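You operate a simulated robot arm through the tools that you are given. There is no shell and no other tool. Be economical: measure what you need, move in short steps, check, and stop when the job is done.

You run a simulated robot arm. Do the job below in one go: nothing can be reset, and whatever is moved stays where it is left.

## Task
Fit the two loose tiles in their numbered wells, then move the green score marker to 1.
Fine: turn the dial to round 2; leave the other markers.

Only the result counts: the job must be done as asked and must still hold three seconds after the hand-in. Knocking over, shifting, dropping, spilling or breaking anything else fails it.

## Robot
A 7-joint arm with a two-finger parallel gripper, fixed in place. Base frame: the origin is at the foot of the arm, x ahead of it, y to its left, z up; the work surface is at about z = 0.74. Readings come in m, rad, newtons and seconds.
With the tool pointing down near the work surface it reaches from about 0.3 to 0.68 m from the base axis. Its first joint turns from -1.152 to 1.152 rad. Payload 1.57 kg.
The TCP is the grasp point between the finger pads, 0.03 m short of the fingertips. In the tool frame z runs along the fingers and y along their closing line. The gripper opens to 0.11 m. The fingers are 0.024 m wide and 0.012 m thick; the gripper's body (0.048 by 0.112 m) begins 0.078 m behind the TCP.
Orientation is that of the tool frame in the base frame, as a unit quaternion [w, x, y, z]. With the fingers straight down and closing along the base's y, the tool's x points along the base's -x, its y along +y and its z along -z.

## Interface
- The arm moves only by the tool apply_moves. Its argument "targets" is a list that holds one entry, the list of rows, each a list of 7 numbers: the shift along the base's x, y, z in units of 30 mm (1.0 is 30 mm), then the turn, a rotation vector about the base's x, y, z in units of 4 degrees (1.0 is 4 degrees), then the finger opening in m, from 0 to 0.11. In form: [[[tx, ty, tz, wx, wy, wz, claw], ...]]. A call has 1 to 12 rows; each row shifts and turns the commanded pose from where the row before left it. A call with a number of a shift or a turn outside -1 to 1 is refused whole. Rows are played at 5 a second. More than 0.05 m and 0.15 rad between two rows, or a gripper value outside its range, and nothing of the call is played. A pose out of reach is approached as far as the arm can. The call stops where the force on the tool passes 40 N (or 10 N more than at its start, if that is more) or the arm is blocked; 0.2 s more then pass. Each finger travels about 0.108 m/s and halts on what it meets, pressing with about 33 N; the grip force reading is that of the motor and also rises with nothing between the fingers. The clock runs only during rows and for 0.2 s after the last one: add rows that do not move to give the fingers time. It gives the time, the measured TCP pose, the force on the tool (base axes), the opening and the grip force at its end, in the units of the frame above (readings bear some noise), and new pictures: "views" is both (left out), scene, wrist or none.
- Cameras (640 x 400 px; columns grow to the right, rows downward): "scene" is fixed at [0.1606, -0.3988, 1.3913]; the picture's right is [0.78, -0.63, 0.00], its down [-0.43, -0.53, -0.73] and it looks along [0.46, 0.56, -0.69] (base axes); focal length 376 px, centre (320, 200). "wrist" rides on the gripper at [-0.036, 0, -0.08] in the tool frame; the picture's right is [0.00, -1.00, 0.00], its down [0.97, 0.00, -0.24] and it looks along [0.24, 0.00, 0.97] (tool axes); focal length 218 px, centre (320, 200). There is no depth. A picture from a camera that has moved, and an enlarged one, comes with that camera's place and axes in the base frame and with its lens.
- close_up(camera, box): a new picture of the part [left, top, right, bottom] of that camera's present view, enlarged. It takes no simulated time.
- finish_job(): hands the job in; it is judged then, once.

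Go step by step. Nothing tells you positions but the pictures and the camera data: compare them with the known pose of the tool, close in by small moves and look again before you grip or let go. The budget is 120 turns and 150 pictures, counting those below and the enlarged ones. Unless the task says otherwise, let go and move clear before handing in, and close with one line.

The tools are called after "Request:" as name(argument=value, ...) on one line, values as JSON. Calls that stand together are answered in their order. apply_moves: Moves the arm, as the interface text tells. Its arguments: {"type":"object","properties":{"targets":{"type":"array"},"views":{"type":"string","enum":["both","scene","wrist","none"]}},"required":["targets"]} The other tools are called the same way: close_up (camera, box) takes an enlarged picture of a part of a camera's view; finish_job () hands the job in.

At the start:

```text
t: 0.0
eef_pos: [0.4384, 0.0662, 1.026]
ee_rot: [0.001, 0.0, 1.0, 0.0]
contact_force: [0.5, 0.2, 1.1]
width: 0.1101
gripper_force: 0.1
```

scene: 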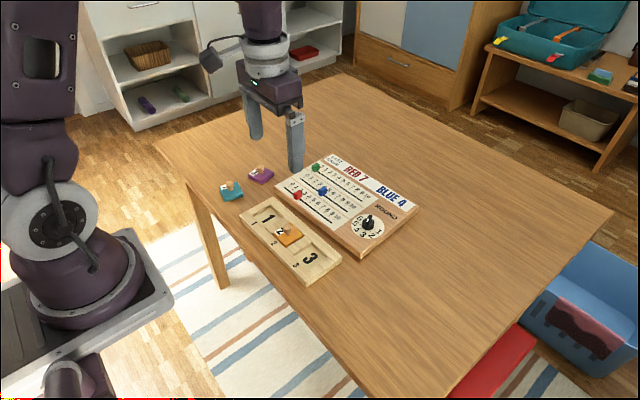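
wrist: 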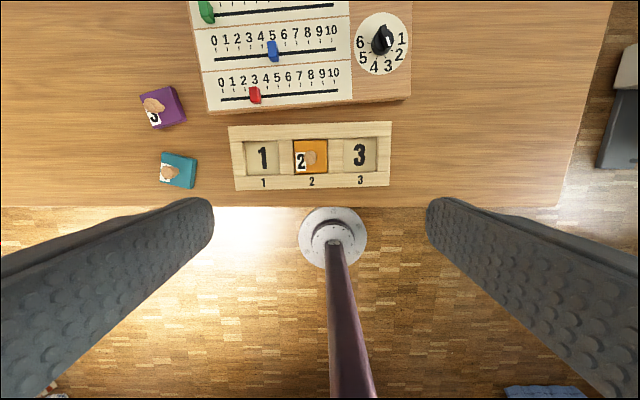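

I see a board with three score sliders and a dial, a tile tray with tile 2 in place, and two loose tiles, one purple and one teal. I'll take enlarged views to read the details.

Request:
close_up(camera="wrist", box=[130, 70, 290, 200])

Request:
close_up(camera="scene", box=[210, 140, 420, 290])

Request:
close_up(camera="wrist", box=[190, 0, 420, 120])

```text
3.08 times, centred on (210, 135) of wrist
camera zoom: at [0.4745, 0.0655, 1.1055], right [0.0, -1.0, 0.0], down [-0.97, 0.0, 0.24], along [-0.24, 0.0, -0.97], focal length 672 px, centre (658, 400)
```

zoom: 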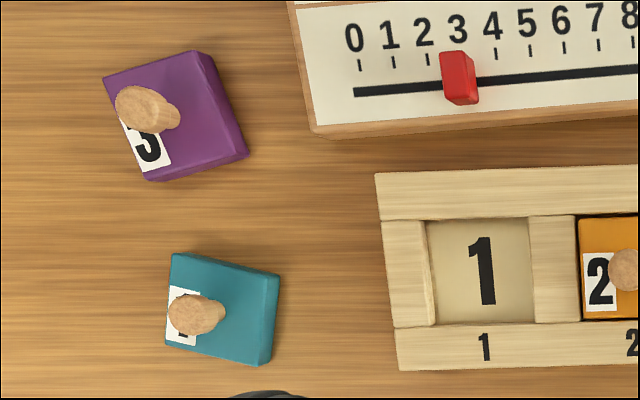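

```text
2.67 times, centred on (315, 215) of scene
camera zoom: at [0.1606, -0.3988, 1.3913], right [0.78, -0.63, 0.0], down [-0.43, -0.53, -0.73], along [0.46, 0.56, -0.69], focal length 1002 px, centre (333, 160)
```

zoom: 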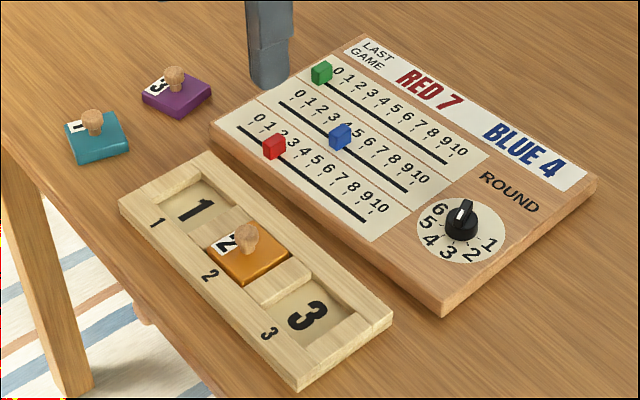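

```text
2.78 times, centred on (305, 60) of wrist
camera zoom: at [0.4745, 0.0655, 1.1055], right [0.0, -1.0, 0.0], down [-0.97, 0.0, 0.24], along [-0.24, 0.0, -0.97], focal length 607 px, centre (362, 590)
```

zoom: 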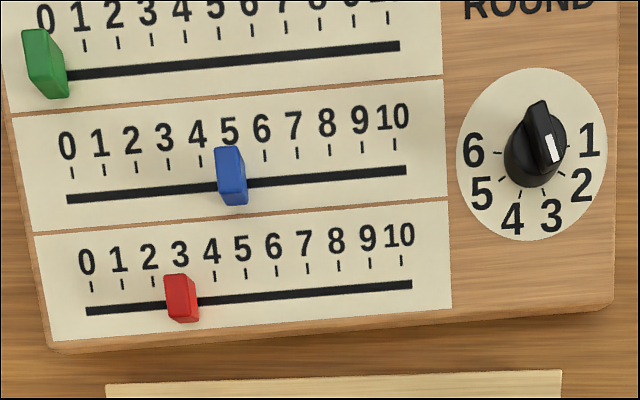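

Tile 1 (teal) is near (0.437, 0.292) and tile 3 (purple) near (0.53, 0.299). I'll move above the teal tile for a better measurement.

Request:
apply_moves(targets=[[[0, 0.946, -0.525, 0, 0, 0, 0.06], [0, 0.946, -0.525, 0, 0, 0, 0.06], [0, 0.946, -0.525, 0, 0, 0, 0.06], [0, 0.946, -0.525, 0, 0, 0, 0.06], [0, 0.946, -0.525, 0, 0, 0, 0.06], [0, 0.946, -0.525, 0, 0, 0, 0.06], [0, 0.946, -0.525, 0, 0, 0, 0.06], [0, 0.946, -0.525, 0, 0, 0, 0.06], [0, 0, 0, 0, 0, 0, 0.06]]])

```text
t: 2.0
eef_pos: [0.4375, 0.2914, 0.8984]
ee_rot: [0.0, 0.0, 1.0, 0.0]
contact_force: [-0.1, 0.5, 0.1]
width: 0.0601
gripper_force: 0.0
camera wrist: at [0.4747, 0.2916, 0.9769], right [0.0, -1.0, 0.0], down [-0.97, 0.0, 0.24], along [-0.24, 0.0, -0.97], focal length 218 px, centre (320, 200)
```

scene: 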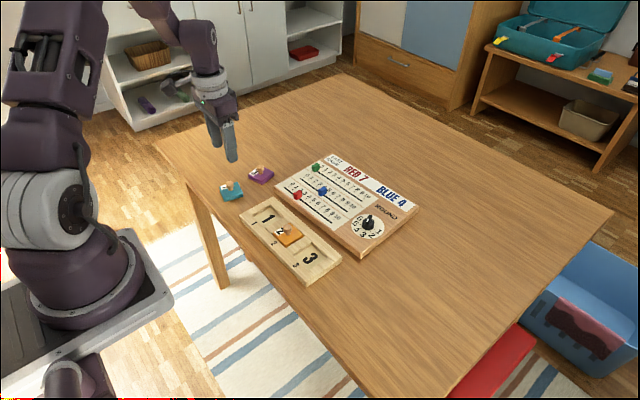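
wrist: 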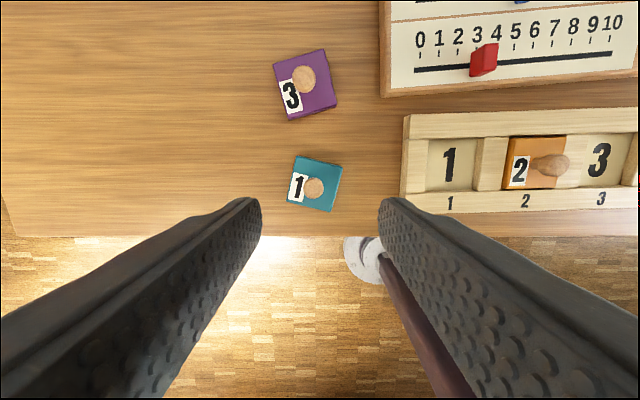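

Request:
close_up(camera="wrist", box=[260, 40, 360, 220])

Request:
close_up(camera="wrist", box=[395, 100, 639, 220])

Request:
close_up(camera="scene", box=[210, 150, 310, 240])

```text
2.22 times, centred on (310, 130) of wrist
camera zoom: at [0.4747, 0.2916, 0.9769], right [0.0, -1.0, 0.0], down [-0.97, 0.0, 0.24], along [-0.24, 0.0, -0.97], focal length 485 px, centre (342, 356)
```

zoom: 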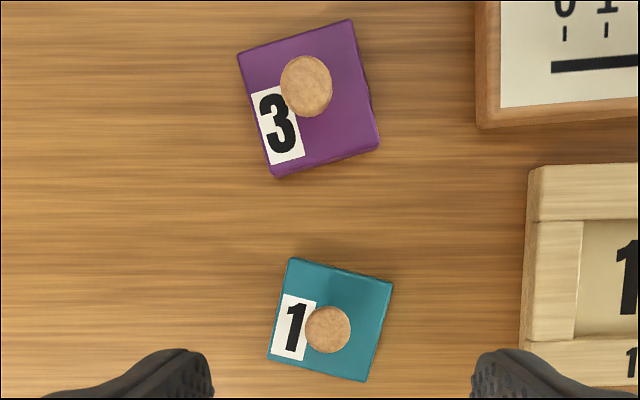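

```text
2.62 times, centred on (517, 160) of wrist
camera zoom: at [0.4747, 0.2916, 0.9769], right [0.0, -1.0, 0.0], down [-0.97, 0.0, 0.24], along [-0.24, 0.0, -0.97], focal length 572 px, centre (-197, 305)
```

zoom: 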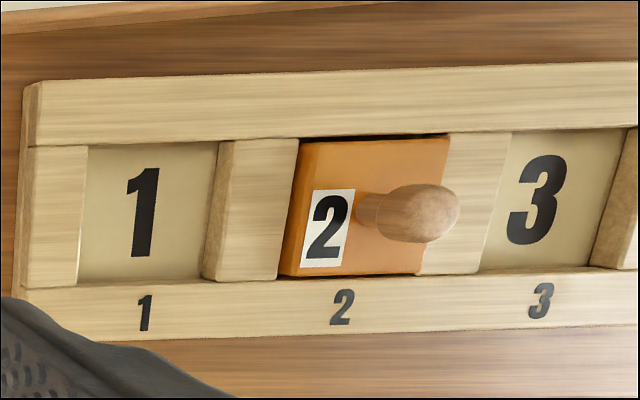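

```text
4.44 times, centred on (260, 195) of scene
camera zoom: at [0.1606, -0.3988, 1.3913], right [0.78, -0.63, 0.0], down [-0.43, -0.53, -0.73], along [0.46, 0.56, -0.69], focal length 1670 px, centre (587, 222)
```

zoom: 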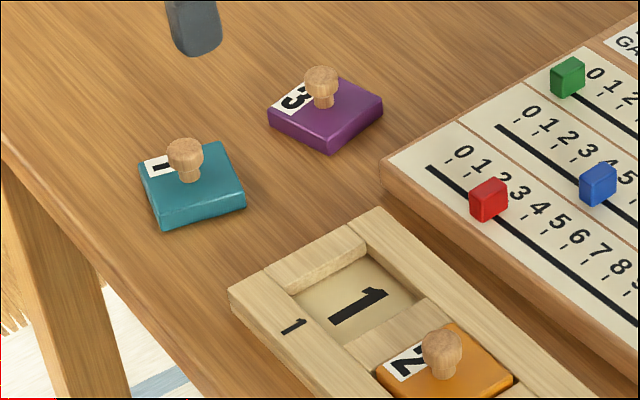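

Tile 1's knob is near (0.436, 0.298), with its top at about z = 0.77 and a yaw of about -13.5°. Tile 3's knob is near (0.531, 0.3055), with a yaw of about +15°. Next I'll look straight down on the tray to measure the wells.

Request:
apply_moves(targets=[[[0, -0.88, 0, 0, 0, 0, 0.06], [0, -0.88, 0, 0, 0, 0, 0.06], [0, -0.88, 0, 0, 0, 0, 0.06], [0, -0.88, 0, 0, 0, 0, 0.06], [0, -0.88, 0, 0, 0, 0, 0.06], [0, -0.88, 0, 0, 0, 0, 0.06], [0, -0.88, 0, 0, 0, 0, 0.06], [0, -0.88, 0, 0, 0, 0, 0.06], [0, 0, 0, 0, 0, 0, 0.06]]], views="none")

Request:
close_up(camera="wrist", box=[200, 100, 440, 230])

Request:
close_up(camera="wrist", box=[200, 0, 500, 110])

Request:
close_up(camera="scene", box=[230, 190, 350, 290])

```text
t: 4.0
eef_pos: [0.4385, 0.0835, 0.8992]
ee_rot: [0.0, 0.0, 1.0, 0.0]
contact_force: [0.0, -0.4, -0.9]
width: 0.0598
gripper_force: 0.1
```

```text
2.67 times, centred on (320, 165) of wrist
camera zoom: at [0.4741, 0.0815, 0.979], right [0.0, -1.0, 0.0], down [-0.97, 0.0, 0.24], along [-0.24, 0.0, -0.97], focal length 582 px, centre (320, 293)
```

zoom: 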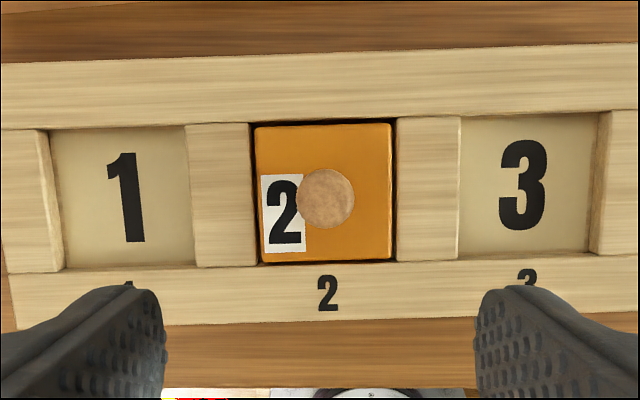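

```text
2.13 times, centred on (350, 55) of wrist
camera zoom: at [0.4741, 0.0815, 0.979], right [0.0, -1.0, 0.0], down [-0.97, 0.0, 0.24], along [-0.24, 0.0, -0.97], focal length 466 px, centre (256, 509)
```

zoom: 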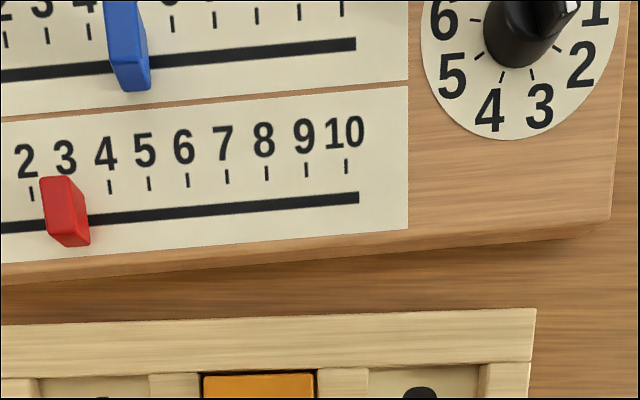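

```text
4.00 times, centred on (290, 240) of scene
camera zoom: at [0.1606, -0.3988, 1.3913], right [0.78, -0.63, 0.0], down [-0.43, -0.53, -0.73], along [0.46, 0.56, -0.69], focal length 1503 px, centre (440, 40)
```

zoom: 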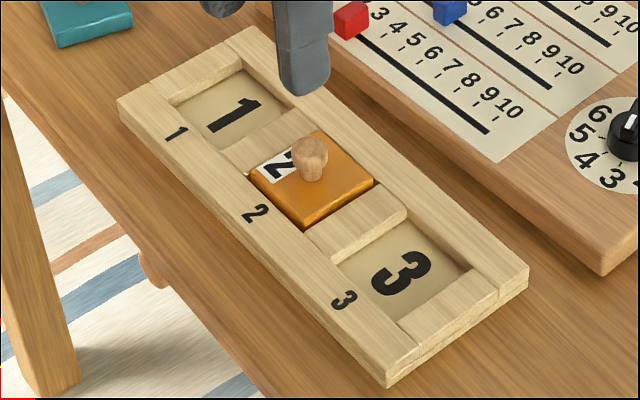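

The wells measure as follows: well 1 is at about (0.456, 0.159), well 3 at about (0.4605, 0.000), the frame top is at z ≈ 0.753, and the tray yaw is about +1.7°. I'm going back over tile 1, aligned with it.

Request:
apply_moves(targets=[[[-0.01, 0.899, -0.25, 0, 0, -0.42, 0.06], [-0.01, 0.899, -0.25, 0, 0, -0.42, 0.06], [-0.01, 0.899, -0.25, 0, 0, -0.42, 0.06], [-0.01, 0.899, -0.25, 0, 0, -0.42, 0.06], [-0.01, 0.899, -0.25, 0, 0, -0.42, 0.05], [-0.01, 0.899, -0.25, 0, 0, -0.42, 0.045], [-0.01, 0.899, -0.25, 0, 0, -0.42, 0.045], [-0.01, 0.899, -0.25, 0, 0, -0.42, 0.045], [0, 0, 0, 0, 0, 0, 0.045]]])

```text
t: 6.0
eef_pos: [0.4358, 0.2996, 0.8399]
ee_rot: [0.001, 0.117, 0.993, 0.001]
contact_force: [-0.1, 0.1, -0.3]
width: 0.0449
gripper_force: 0.1
camera wrist: at [0.4709, 0.2898, 0.9196], right [-0.23, -0.97, 0.0], down [-0.94, 0.23, 0.24], along [-0.23, 0.06, -0.97], focal length 218 px, centre (320, 200)
```

scene: 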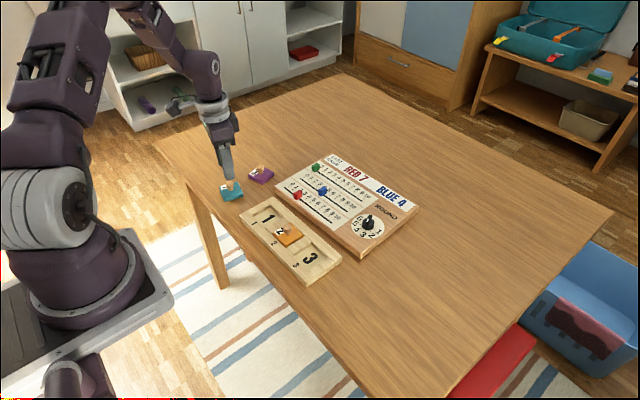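
wrist: 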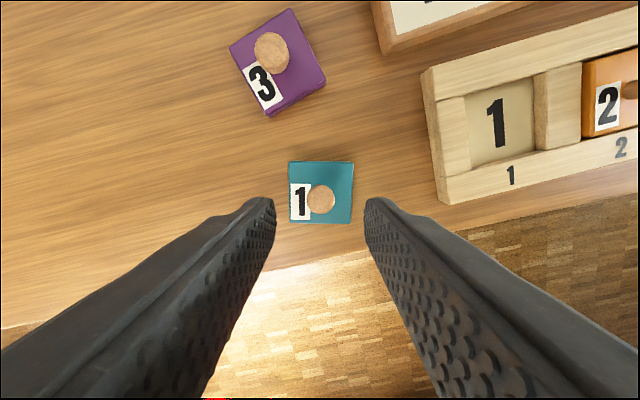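

The knob sits on the tool axis and the tile edges are square to the fingers. I'm descending.

Request:
apply_moves(targets=[[[0, 0, -0.5, 0, 0, 0, 0.045], [0, 0, -0.5, 0, 0, 0, 0.045], [0, 0, -0.4, 0, 0, 0, 0.045], [0, 0, -0.27, 0, 0, 0, 0.045], [0, 0, 0, 0, 0, 0, 0.045]]], views="wrist")

Request:
close_up(camera="scene", box=[190, 150, 280, 210])

```text
t: 7.2
eef_pos: [0.4345, 0.2984, 0.7898]
ee_rot: [0.0, 0.117, 0.993, 0.0]
contact_force: [-0.3, 0.0, 0.6]
width: 0.0451
gripper_force: 0.0
camera wrist: at [0.4707, 0.2894, 0.8691], right [-0.23, -0.97, 0.0], down [-0.94, 0.23, 0.24], along [-0.23, 0.06, -0.97], focal length 218 px, centre (320, 200)
```

wrist: 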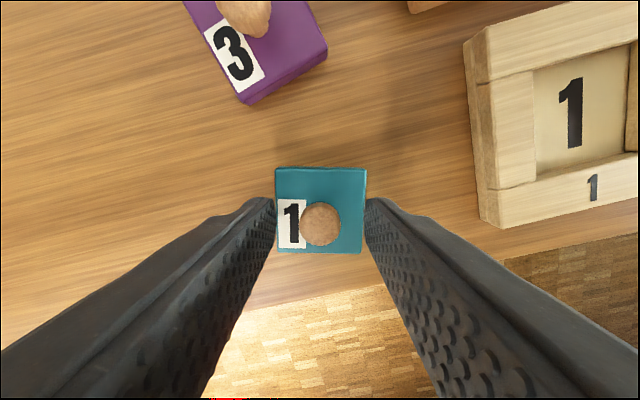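

```text
6.67 times, centred on (235, 180) of scene
camera zoom: at [0.1606, -0.3988, 1.3913], right [0.78, -0.63, 0.0], down [-0.43, -0.53, -0.73], along [0.46, 0.56, -0.69], focal length 2505 px, centre (887, 333)
```

zoom: 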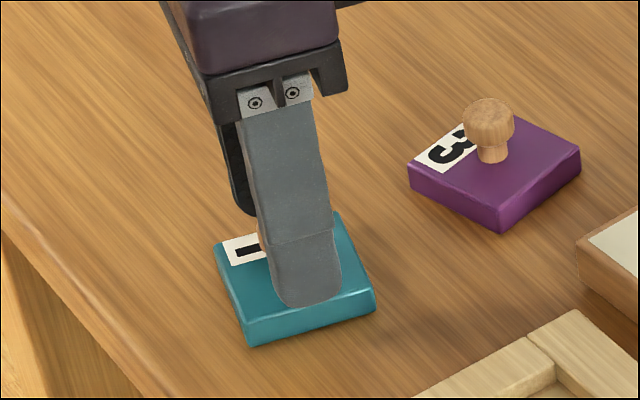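

The knob is centered between the fingers with the tips a few mm above the tile. I'm going down 2.5 mm and closing.

Request:
apply_moves(targets=[[[0, 0, -0.08, 0, 0, 0, 0.045], [0, 0, 0, 0, 0, 0, 0.03], [0, 0, 0, 0, 0, 0, 0.01], [0, 0, 0, 0, 0, 0, 0.0], [0, 0, 0, 0, 0, 0, 0.0], [0, 0, 0, 0, 0, 0, 0.0]]], views="wrist")

```text
t: 8.6
eef_pos: [0.4358, 0.298, 0.7879]
ee_rot: [0.0, 0.117, 0.993, 0.0]
contact_force: [-0.5, -0.4, -1.6]
width: 0.018
gripper_force: 32.7
camera wrist: at [0.4707, 0.2891, 0.8669], right [-0.23, -0.97, 0.0], down [-0.94, 0.23, 0.24], along [-0.23, 0.06, -0.97], focal length 218 px, centre (320, 200)
```

wrist: 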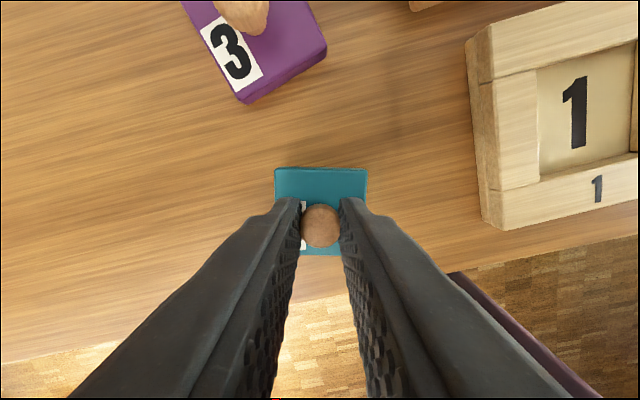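

I have the tile by its knob. I'll lift it, carry it above well 1 while turning to the tray's yaw, and check.

Request:
apply_moves(targets=[[[0, 0, 0.7, 0, 0, 0, 0], [0, 0, 0.967, 0, 0, 0, 0], [0.133, -0.923, 0, 0, 0, 0.756, 0], [0.133, -0.923, 0, 0, 0, 0.756, 0], [0.133, -0.923, 0, 0, 0, 0.756, 0], [0.133, -0.923, 0, 0, 0, 0.756, 0], [0.133, -0.923, 0, 0, 0, 0.756, 0], [0, 0, 0, 0, 0, 0, 0], [0, 0, 0, 0, 0, 0, 0]]])

Request:
close_up(camera="scene", box=[220, 150, 340, 250])

Request:
close_up(camera="wrist", box=[220, 100, 420, 260])

```text
t: 10.6
eef_pos: [0.4563, 0.1591, 0.8385]
ee_rot: [0.0, -0.014, 1.0, 0.0]
contact_force: [0.6, -0.3, -0.7]
width: 0.0179
gripper_force: 32.9
camera wrist: at [0.4916, 0.1595, 0.9168], right [0.03, -1.0, 0.0], down [-0.97, -0.03, 0.24], along [-0.24, -0.01, -0.97], focal length 218 px, centre (320, 200)
```

scene: 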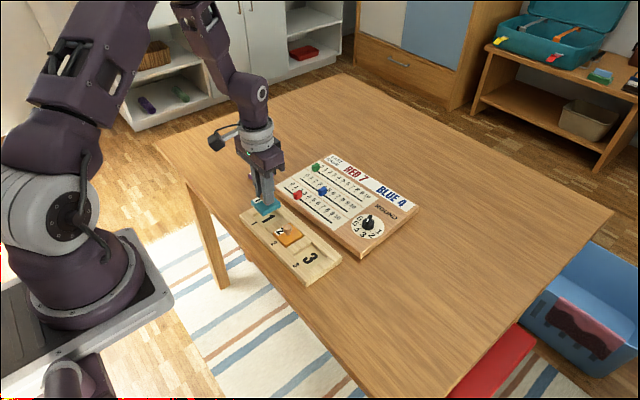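
wrist: 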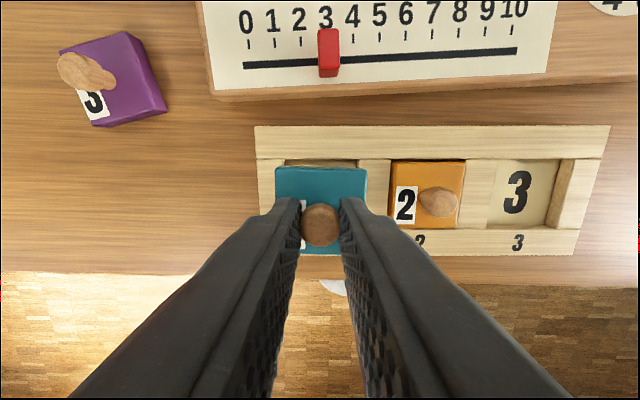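

```text
4.00 times, centred on (280, 200) of scene
camera zoom: at [0.1606, -0.3988, 1.3913], right [0.78, -0.63, 0.0], down [-0.43, -0.53, -0.73], along [0.46, 0.56, -0.69], focal length 1503 px, centre (480, 200)
```

zoom: 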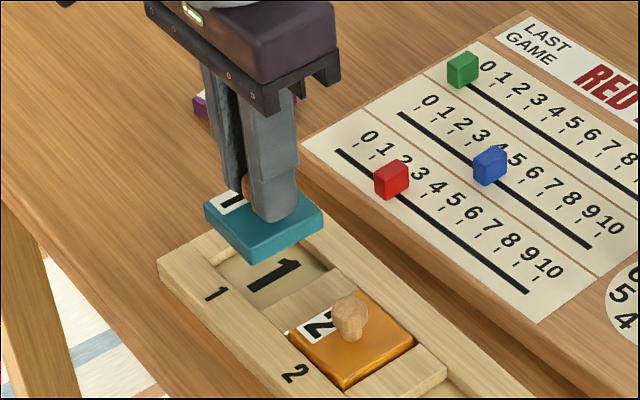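

```text
2.50 times, centred on (320, 180) of wrist
camera zoom: at [0.4916, 0.1595, 0.9168], right [0.03, -1.0, 0.0], down [-0.97, -0.03, 0.24], along [-0.24, -0.01, -0.97], focal length 546 px, centre (320, 250)
```

zoom: 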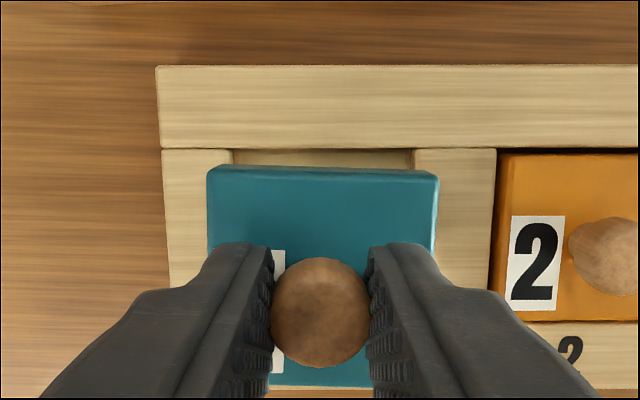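

The tile is aligned over well 1 to within about 1 mm. I'll trim the yaw by about 1°, lower it close to the frame, and check.

Request:
apply_moves(targets=[[[0, 0, -0.4, 0, 0, 0.3, 0], [0, 0, -0.4, 0, 0, 0, 0], [0, 0, -0.3, 0, 0, 0, 0], [0, 0, 0, 0, 0, 0, 0]]], views="none")

Request:
close_up(camera="scene", box=[230, 170, 320, 240])

Request:
close_up(camera="wrist", box=[220, 100, 420, 260])

```text
t: 11.6
eef_pos: [0.4555, 0.1605, 0.805]
ee_rot: [0.0, -0.026, 1.0, 0.0]
contact_force: [0.1, -0.7, 0.0]
width: 0.0178
gripper_force: 32.2
```

```text
5.71 times, centred on (275, 205) of scene
camera zoom: at [0.1606, -0.3988, 1.3913], right [0.78, -0.63, 0.0], down [-0.43, -0.53, -0.73], along [0.46, 0.56, -0.69], focal length 2147 px, centre (577, 171)
```

zoom: 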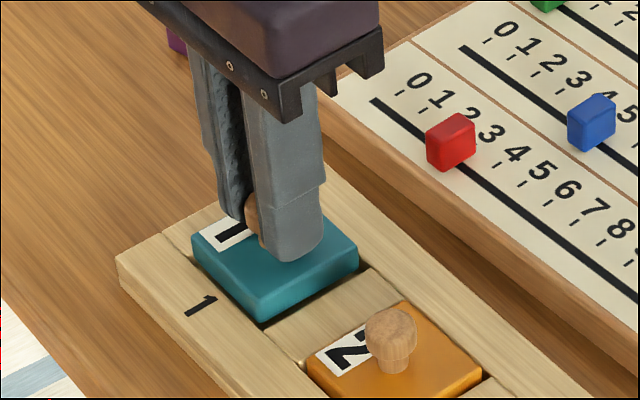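

```text
2.50 times, centred on (320, 180) of wrist
camera zoom: at [0.4916, 0.1612, 0.8833], right [0.05, -1.0, 0.0], down [-0.97, -0.05, 0.24], along [-0.24, -0.01, -0.97], focal length 546 px, centre (320, 250)
```

zoom: 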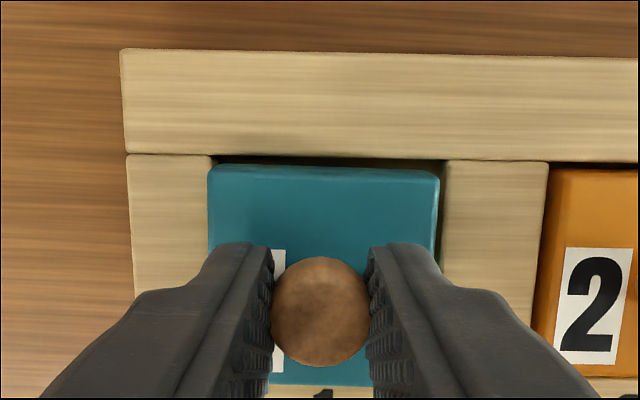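

The tile sits roughly 1.5 mm too far toward +y and 1 mm too far toward +x. I'm correcting that and lowering in small steps.

Request:
apply_moves(targets=[[[-0.04, -0.05, 0, 0, 0, 0, 0], [0, 0, -0.13, 0, 0, 0, 0], [0, 0, -0.13, 0, 0, 0, 0], [0, 0, 0, 0, 0, 0, 0]]], views="none")

Request:
close_up(camera="scene", box=[230, 170, 320, 240])

Request:
close_up(camera="wrist", box=[220, 100, 420, 260])

```text
t: 12.6
eef_pos: [0.4544, 0.1587, 0.7957]
ee_rot: [0.001, -0.025, 1.0, 0.0]
contact_force: [-2.4, -0.1, 15.3]
width: 0.0179
gripper_force: 32.9
```

```text
5.71 times, centred on (275, 205) of scene
camera zoom: at [0.1603, -0.3989, 1.3913], right [0.78, -0.63, 0.0], down [-0.43, -0.53, -0.73], along [0.46, 0.56, -0.69], focal length 2147 px, centre (577, 171)
```

zoom: 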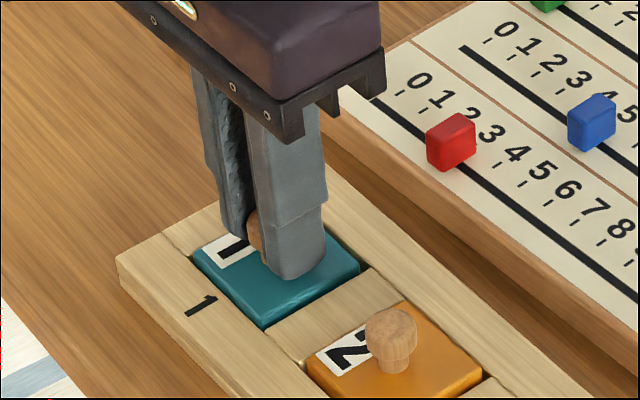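

```text
2.50 times, centred on (320, 180) of wrist
camera zoom: at [0.4904, 0.1592, 0.8755], right [0.05, -1.0, 0.0], down [-0.97, -0.05, 0.24], along [-0.24, -0.01, -0.97], focal length 546 px, centre (320, 250)
```

zoom: 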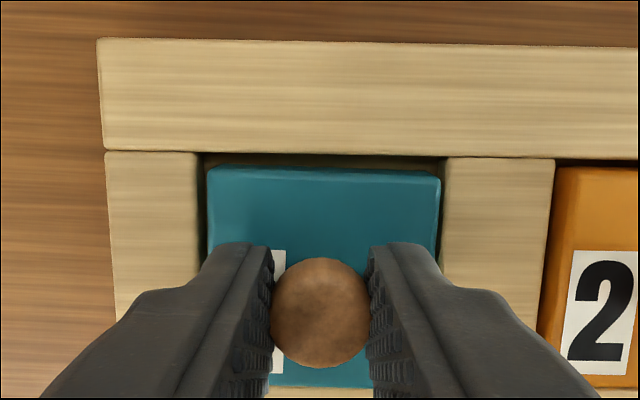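

Request:
close_up(camera="scene", box=[250, 195, 310, 255])

```text
6.67 times, centred on (280, 225) of scene
camera zoom: at [0.1603, -0.3989, 1.3913], right [0.78, -0.63, 0.0], down [-0.43, -0.53, -0.73], along [0.46, 0.56, -0.69], focal length 2505 px, centre (587, 33)
```

zoom: 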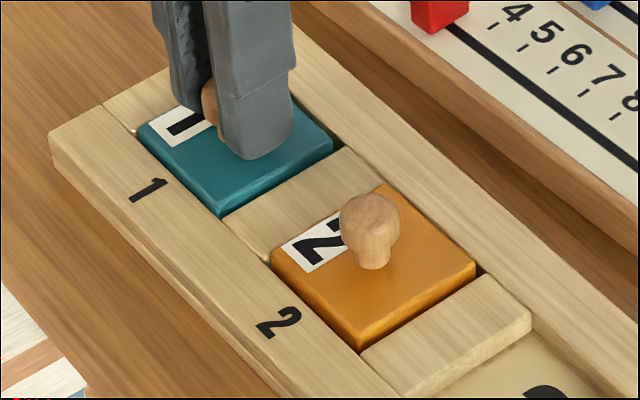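

Tile 1 shows the same height and margins as tile 2, and the contact force says it has seated. I'm releasing and lifting.

Request:
apply_moves(targets=[[[0, 0, 0.03, 0, 0, 0, 0.02], [0, 0, 0, 0, 0, 0, 0.04], [0, 0, 0, 0, 0, 0, 0.042], [0, 0, 0.5, 0, 0, 0, 0.042], [0, 0, 1, 0, 0, 0, 0.042], [0, 0, 1, 0, 0, 0, 0.042], [0, 0, 0, 0, 0, 0, 0.045]]], views="wrist")

Request:
close_up(camera="scene", box=[240, 190, 320, 255])

Request:
close_up(camera="wrist", box=[240, 100, 480, 240])

```text
t: 14.2
eef_pos: [0.4565, 0.1587, 0.874]
ee_rot: [0.0, -0.025, 1.0, 0.0]
contact_force: [-0.2, -0.1, 0.0]
width: 0.045
gripper_force: 0.1
camera wrist: at [0.4917, 0.1584, 0.9519], right [0.05, -1.0, 0.0], down [-0.97, -0.05, 0.24], along [-0.24, -0.01, -0.97], focal length 218 px, centre (320, 200)
```

wrist: 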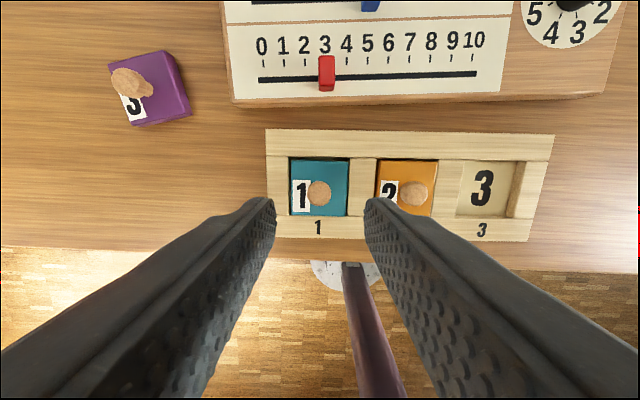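

```text
6.15 times, centred on (280, 222) of scene
camera zoom: at [0.1606, -0.3988, 1.3913], right [0.78, -0.63, 0.0], down [-0.43, -0.53, -0.73], along [0.46, 0.56, -0.69], focal length 2312 px, centre (566, 62)
```

zoom: 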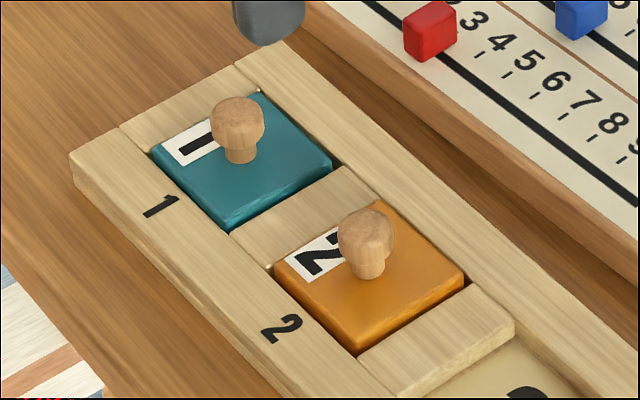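

```text
2.67 times, centred on (360, 170) of wrist
camera zoom: at [0.4917, 0.1584, 0.9519], right [0.05, -1.0, 0.0], down [-0.97, -0.05, 0.24], along [-0.24, -0.01, -0.97], focal length 582 px, centre (213, 280)
```

zoom: 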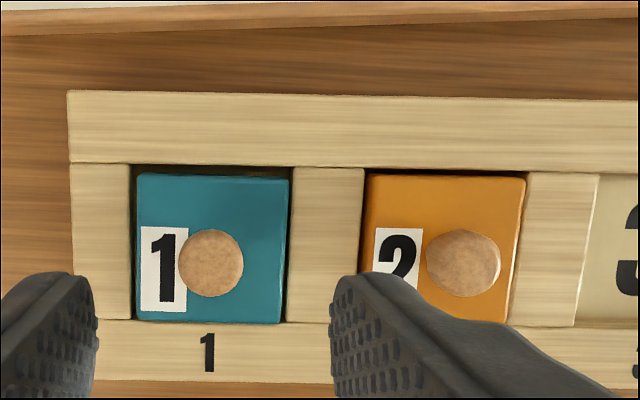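

Tile 1 is seated flat and upright. Next I'm moving over purple tile 3.

Request:
apply_moves(targets=[[[0.423, 0.82, -0.181, 0, 0, 0.505, 0.045], [0.423, 0.82, -0.181, 0, 0, 0.505, 0.045], [0.423, 0.82, -0.181, 0, 0, 0.505, 0.045], [0.423, 0.82, -0.181, 0, 0, 0.505, 0.045], [0.423, 0.82, -0.181, 0, 0, 0.505, 0.045], [0.423, 0.82, -0.181, 0, 0, 0.505, 0.045], [0, 0, 0, 0, 0, 0, 0.045]]], views="wrist")

Request:
close_up(camera="wrist", box=[240, 120, 400, 250])

```text
t: 15.8
eef_pos: [0.5302, 0.3038, 0.8407]
ee_rot: [0.0, -0.13, 0.991, -0.001]
contact_force: [-0.4, 0.2, -0.8]
width: 0.0449
gripper_force: 0.1
camera wrist: at [0.5641, 0.3128, 0.9191], right [0.26, -0.97, 0.0], down [-0.94, -0.25, 0.24], along [-0.23, -0.06, -0.97], focal length 218 px, centre (320, 200)
```

wrist: 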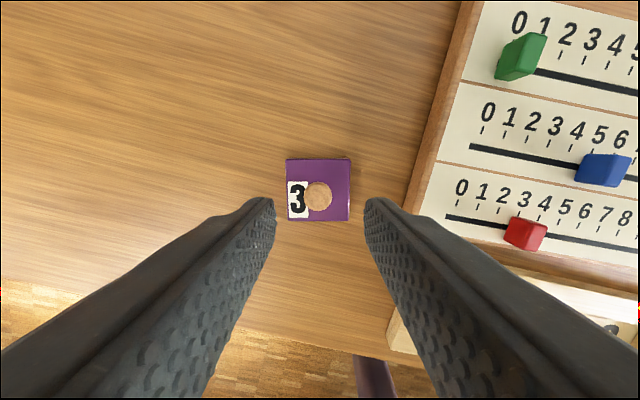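

```text
3.08 times, centred on (320, 185) of wrist
camera zoom: at [0.5641, 0.3128, 0.9191], right [0.26, -0.97, 0.0], down [-0.94, -0.25, 0.24], along [-0.23, -0.06, -0.97], focal length 672 px, centre (320, 246)
```

zoom: 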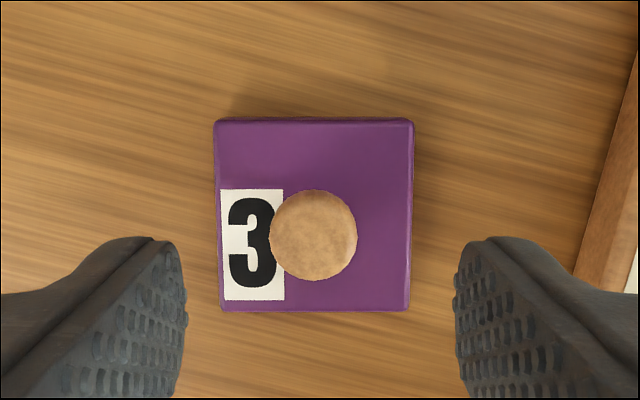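

The knob is about 1.5 mm off center. I'm correcting, descending, and checking before gripping.

Request:
apply_moves(targets=[[[0.039, 0.062, -0.3, 0, 0, 0, 0.045], [0, 0, -0.5, 0, 0, 0, 0.045], [0, 0, -0.5, 0, 0, 0, 0.045], [0, 0, -0.45, 0, 0, 0, 0.045], [0, 0, 0, 0, 0, 0, 0.045]]], views="wrist")

```text
t: 17.0
eef_pos: [0.5309, 0.3085, 0.7887]
ee_rot: [0.0, -0.13, 0.991, 0.0]
contact_force: [0.1, -0.2, 0.2]
width: 0.0451
gripper_force: 0.0
camera wrist: at [0.566, 0.3164, 0.8681], right [0.26, -0.97, 0.0], down [-0.94, -0.25, 0.24], along [-0.23, -0.06, -0.97], focal length 218 px, centre (320, 200)
```

wrist: 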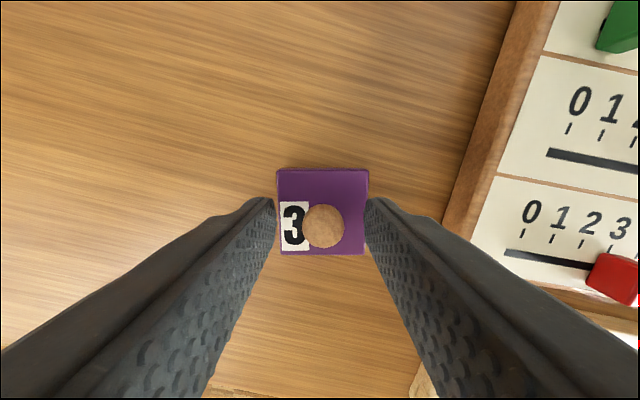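

The knob is centered, so I'm gripping and lifting.

Request:
apply_moves(targets=[[[0, 0, 0, 0, 0, 0, 0.03], [0, 0, 0, 0, 0, 0, 0.01], [0, 0, 0, 0, 0, 0, 0.0], [0, 0, 0, 0, 0, 0, 0.0], [0, 0, 0, 0, 0, 0, 0.0], [0, 0, 0.7, 0, 0, 0, 0.0], [0, 0, 1, 0, 0, 0, 0.0], [0, 0, 1, 0, 0, 0, 0.0], [0, 0, 0, 0, 0, 0, 0.0]]], views="wrist")

```text
t: 19.0
eef_pos: [0.532, 0.3082, 0.8678]
ee_rot: [0.001, -0.13, 0.991, 0.0]
contact_force: [-1.0, 0.1, -0.5]
width: 0.0181
gripper_force: 32.9
camera wrist: at [0.5675, 0.3167, 0.9476], right [0.26, -0.97, 0.0], down [-0.94, -0.25, 0.24], along [-0.23, -0.06, -0.97], focal length 218 px, centre (320, 200)
```

wrist: 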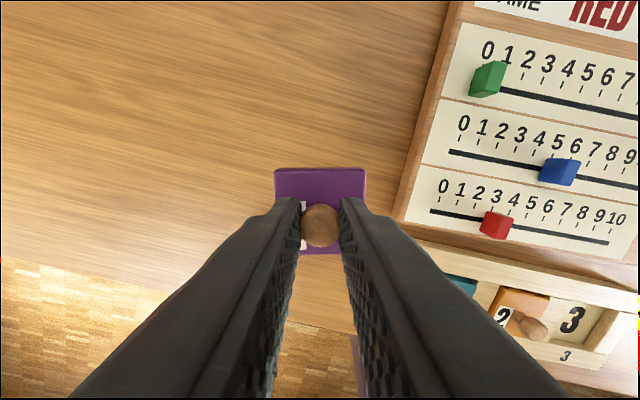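

Request:
apply_moves(targets=[[[-0.2185, -0.933, 0, 0, 0, -0.303, 0], [-0.2185, -0.933, 0, 0, 0, -0.303, 0], [-0.2185, -0.933, 0, 0, 0, -0.303, 0], [-0.2185, -0.933, 0, 0, 0, -0.303, 0], [-0.2185, -0.933, 0, 0, 0, -0.303, 0], [-0.2185, -0.933, 0, 0, 0, -0.303, 0], [-0.2185, -0.933, 0, 0, 0, -0.303, 0], [-0.2185, -0.933, 0, 0, 0, -0.303, 0], [-0.2185, -0.933, 0, 0, 0, -0.303, 0], [-0.2185, -0.933, 0, 0, 0, -0.303, 0], [-0.2185, -0.933, 0, 0, 0, -0.303, 0], [0, 0, 0, 0, 0, 0, 0]]], views="none")

Request:
apply_moves(targets=[[[0, 0, -0.7, 0, 0, 0, 0], [0, 0, -0.7, 0, 0, 0, 0], [0, 0, -0.7, 0, 0, 0, 0], [0, 0, 0, 0, 0, 0, 0], [0, 0, 0, 0, 0, 0, 0]]], views="none")

Request:
close_up(camera="wrist", box=[220, 100, 420, 260])

Request:
close_up(camera="scene", box=[260, 210, 360, 290])

```text
t: 21.6
eef_pos: [0.4597, -0.0027, 0.8668]
ee_rot: [0.0, -0.015, 1.0, 0.001]
contact_force: [0.6, -0.5, -0.7]
width: 0.0178
gripper_force: 32.6
```

```text
t: 22.8
eef_pos: [0.4586, -0.0003, 0.8049]
ee_rot: [0.001, -0.015, 1.0, 0.0]
contact_force: [-1.1, 8.2, 25.2]
width: 0.018
gripper_force: 33.2
```

```text
2.50 times, centred on (320, 180) of wrist
camera zoom: at [0.4952, -0.0006, 0.8852], right [0.03, -1.0, 0.0], down [-0.97, -0.03, 0.24], along [-0.24, -0.01, -0.97], focal length 546 px, centre (320, 250)
```

zoom: 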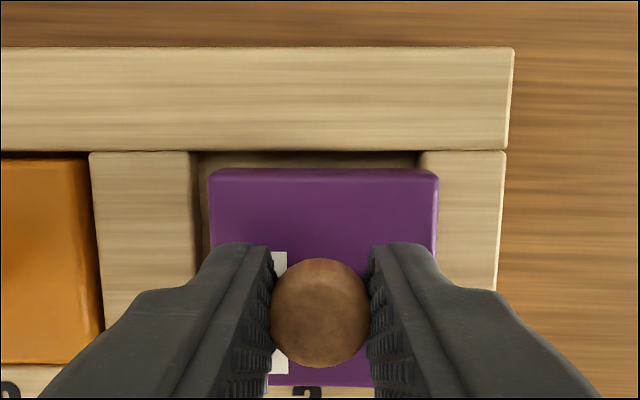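

```text
5.00 times, centred on (310, 250) of scene
camera zoom: at [0.1602, -0.3986, 1.3914], right [0.78, -0.63, 0.0], down [-0.43, -0.53, -0.73], along [0.46, 0.56, -0.69], focal length 1879 px, centre (370, -50)
```

zoom: 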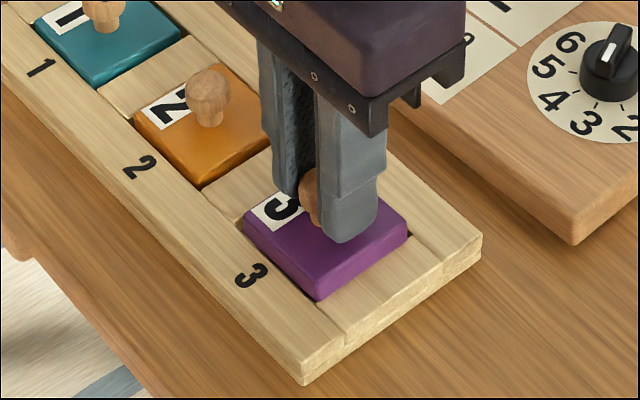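

The tile's right edge touched the frame. I'm lifting 5 mm, shifting +3.3 mm in y, and checking again.

Request:
apply_moves(targets=[[[0, 0, 0.17, 0, 0, 0, 0], [0, 0.11, 0, 0, 0, 0, 0], [0, 0, 0, 0, 0, 0, 0]]], views="none")

Request:
close_up(camera="wrist", box=[220, 100, 420, 260])

```text
t: 23.6
eef_pos: [0.4596, 0.0033, 0.8094]
ee_rot: [0.0, -0.014, 1.0, 0.0]
contact_force: [0.6, -0.7, 0.3]
width: 0.018
gripper_force: 32.7
```

```text
2.50 times, centred on (320, 180) of wrist
camera zoom: at [0.495, 0.0026, 0.8894], right [0.03, -1.0, 0.0], down [-0.97, -0.03, 0.24], along [-0.24, -0.01, -0.97], focal length 546 px, centre (320, 250)
```

zoom: 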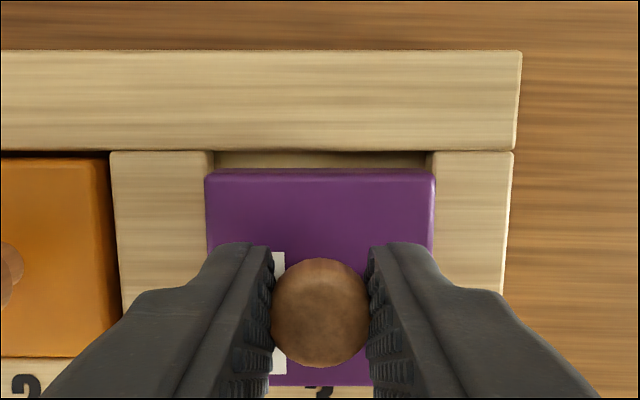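

Request:
apply_moves(targets=[[[0, -0.03, -0.1, 0, 0, 0, 0], [0, 0, -0.13, 0, 0, 0, 0], [0, 0, -0.13, 0, 0, 0, 0], [0, 0, -0.11, 0, 0, 0, 0], [0, 0, 0, 0, 0, 0, 0]]], views="none")

Request:
close_up(camera="wrist", box=[220, 100, 420, 260])

Request:
close_up(camera="scene", box=[260, 210, 360, 290])

```text
t: 24.8
eef_pos: [0.4607, 0.0025, 0.798]
ee_rot: [0.001, -0.014, 1.0, 0.0]
contact_force: [-1.8, -0.5, 12.6]
width: 0.018
gripper_force: 32.5
```

```text
2.50 times, centred on (320, 180) of wrist
camera zoom: at [0.4961, 0.0023, 0.8759], right [0.03, -1.0, 0.0], down [-0.97, -0.03, 0.24], along [-0.24, -0.01, -0.97], focal length 546 px, centre (320, 250)
```

zoom: 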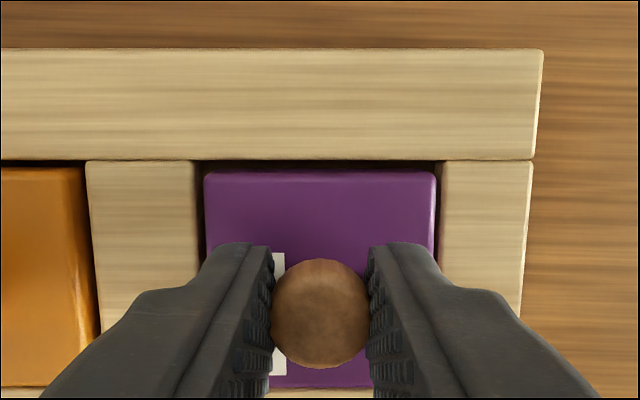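

```text
5.00 times, centred on (310, 250) of scene
camera zoom: at [0.1604, -0.3988, 1.3913], right [0.78, -0.63, 0.0], down [-0.43, -0.53, -0.73], along [0.46, 0.56, -0.69], focal length 1879 px, centre (370, -50)
```

zoom: 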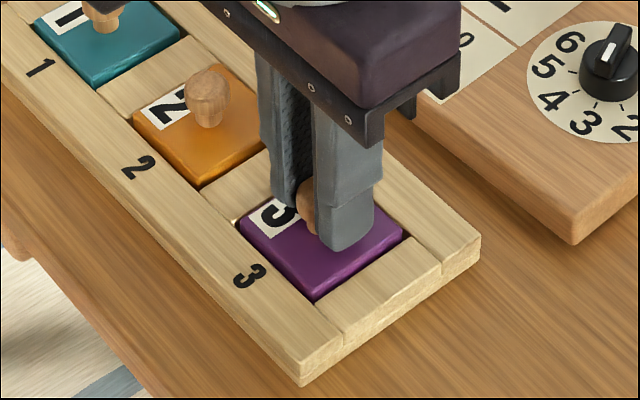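

Tile 3 is in the well and the floor contact is firm. I'm releasing and lifting.

Request:
apply_moves(targets=[[[0, 0, 0.03, 0, 0, 0, 0.02], [0, 0, 0, 0, 0, 0, 0.04], [0, 0, 0, 0, 0, 0, 0.042], [0, 0, 0.5, 0, 0, 0, 0.042], [0, 0, 1, 0, 0, 0, 0.042], [0, 0, 1, 0, 0, 0, 0.042], [0, 0, 1, 0, 0, 0, 0.042], [0, 0, 1, 0, 0, 0, 0.042], [0, 0, 0, 0, 0, 0, 0.045]]], views="wrist")

Request:
close_up(camera="scene", box=[240, 190, 350, 290])

```text
t: 26.8
eef_pos: [0.4591, 0.0023, 0.9346]
ee_rot: [0.0, -0.014, 1.0, 0.0]
contact_force: [0.2, 0.6, 0.1]
width: 0.045
gripper_force: 0.1
camera wrist: at [0.495, 0.0024, 1.013], right [0.03, -1.0, 0.0], down [-0.97, -0.03, 0.24], along [-0.24, -0.01, -0.97], focal length 218 px, centre (320, 200)
```

wrist: 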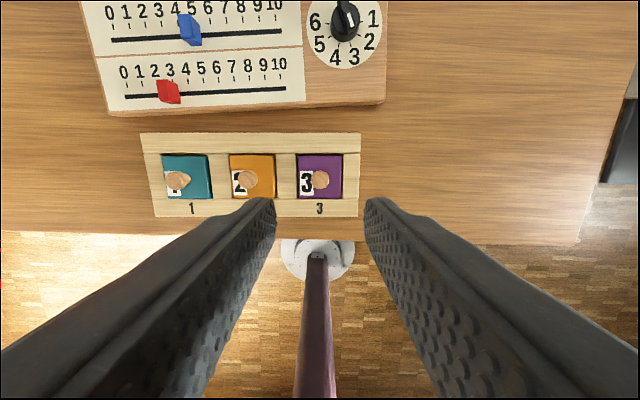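

```text
4.00 times, centred on (295, 240) of scene
camera zoom: at [0.1606, -0.3988, 1.3913], right [0.78, -0.63, 0.0], down [-0.43, -0.53, -0.73], along [0.46, 0.56, -0.69], focal length 1503 px, centre (420, 40)
```

zoom: 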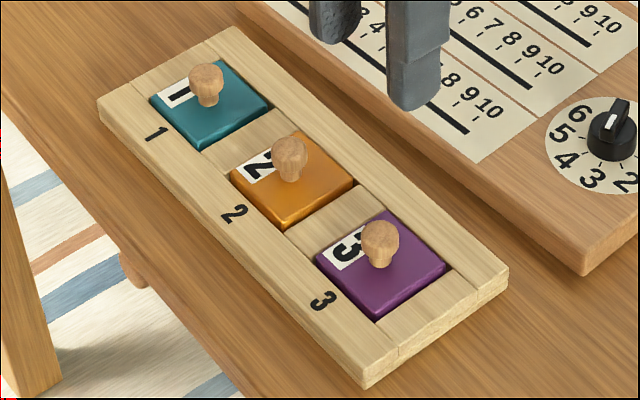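

Both tiles are seated. Next I'm moving to look down on the green marker and the dial.

Request:
apply_moves(targets=[[[0.571, 0.82, -0.05, 0, 0, 0, 0.045], [0.571, 0.82, -0.05, 0, 0, 0, 0.045], [0.571, 0.82, -0.05, 0, 0, 0, 0.045], [0.571, 0.82, -0.05, 0, 0, 0, 0.045], [0.571, 0.82, -0.05, 0, 0, 0, 0.045], [0.571, 0.82, -0.05, 0, 0, 0, 0.045], [0.571, 0.82, -0.05, 0, 0, 0, 0.045], [0, 0, 0, 0, 0, 0, 0.045]]], views="wrist")

Request:
close_up(camera="wrist", box=[220, 60, 460, 220])

Request:
close_up(camera="scene", box=[290, 140, 390, 215])

```text
t: 28.6
eef_pos: [0.5796, 0.1759, 0.9217]
ee_rot: [0.0, -0.015, 1.0, 0.0]
contact_force: [-0.3, 0.5, 0.9]
width: 0.0449
gripper_force: 0.0
camera wrist: at [0.6157, 0.1751, 1.0003], right [0.03, -1.0, 0.0], down [-0.97, -0.03, 0.24], along [-0.24, -0.01, -0.97], focal length 218 px, centre (320, 200)
```

wrist: 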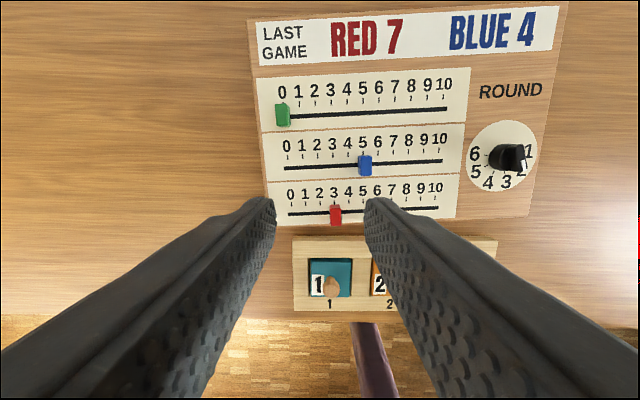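

```text
2.50 times, centred on (340, 140) of wrist
camera zoom: at [0.6157, 0.1751, 1.0003], right [0.03, -1.0, 0.0], down [-0.97, -0.03, 0.24], along [-0.24, -0.01, -0.97], focal length 546 px, centre (270, 350)
```

zoom: 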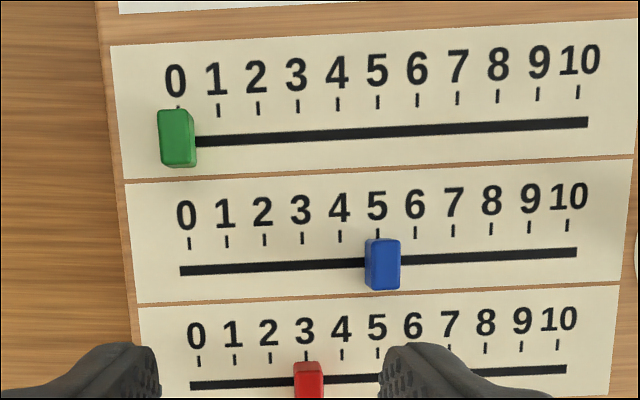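

```text
5.33 times, centred on (340, 178) of scene
camera zoom: at [0.1606, -0.3988, 1.3913], right [0.78, -0.63, 0.0], down [-0.43, -0.53, -0.73], along [0.46, 0.56, -0.69], focal length 2004 px, centre (213, 320)
```

zoom: 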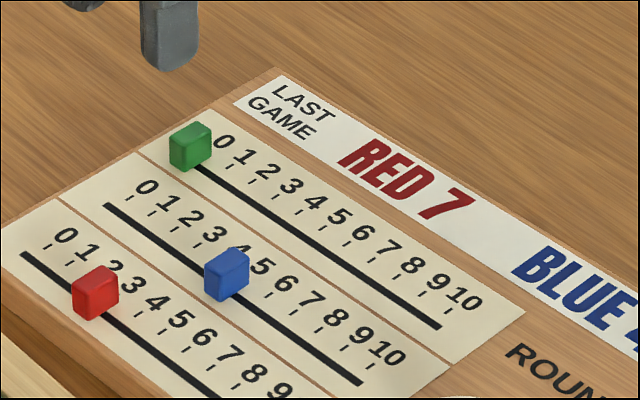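

The green marker's top is near (0.645, 0.211, 0.779), the board top is at z ≈ 0.759, and the tick spacing is about 16.4 mm. I'm hovering above it, aligned with the track.

Request:
apply_moves(targets=[[[0.69, 0.41, -0.6, 0, 0, 0.235, 0.045], [0.69, 0.41, -0.9, 0, 0, 0.235, 0.04], [0.69, 0.41, -0.9, 0, 0, 0.235, 0.04], [0, 0, 0, 0, 0, 0, 0.04], [0, 0, 0, 0, 0, 0, 0.04]]], views="wrist")

Request:
close_up(camera="wrist", box=[240, 110, 400, 240])

Request:
close_up(camera="scene", box=[270, 110, 370, 185])

```text
t: 29.8
eef_pos: [0.6418, 0.2121, 0.8482]
ee_rot: [-0.001, -0.039, 0.999, 0.0]
contact_force: [0.1, -0.1, -0.1]
width: 0.0401
gripper_force: 0.0
camera wrist: at [0.6776, 0.2147, 0.9272], right [0.08, -1.0, 0.0], down [-0.97, -0.08, 0.24], along [-0.24, -0.02, -0.97], focal length 218 px, centre (320, 200)
```

wrist: 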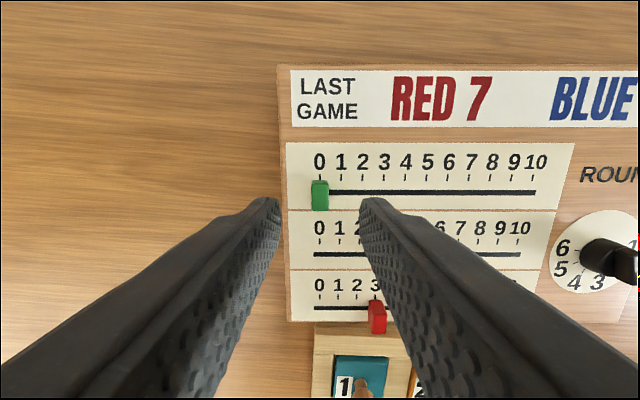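

```text
3.08 times, centred on (320, 175) of wrist
camera zoom: at [0.6776, 0.2147, 0.9272], right [0.08, -1.0, 0.0], down [-0.97, -0.08, 0.24], along [-0.24, -0.02, -0.97], focal length 672 px, centre (320, 277)
```

zoom: 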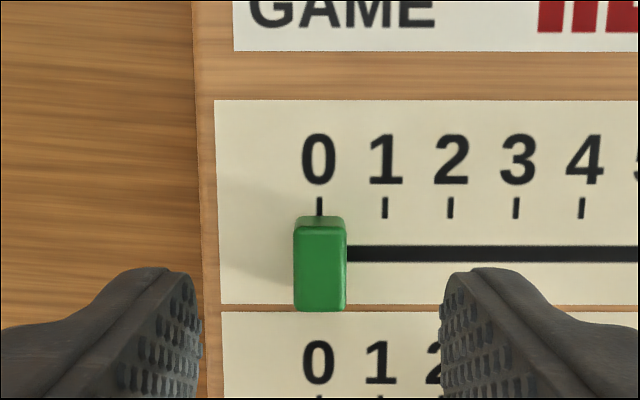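

```text
5.33 times, centred on (320, 148) of scene
camera zoom: at [0.1606, -0.3988, 1.3913], right [0.78, -0.63, 0.0], down [-0.43, -0.53, -0.73], along [0.46, 0.56, -0.69], focal length 2004 px, centre (320, 480)
```

zoom: 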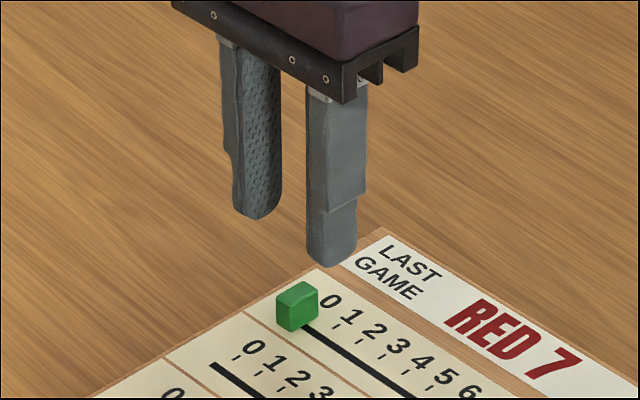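

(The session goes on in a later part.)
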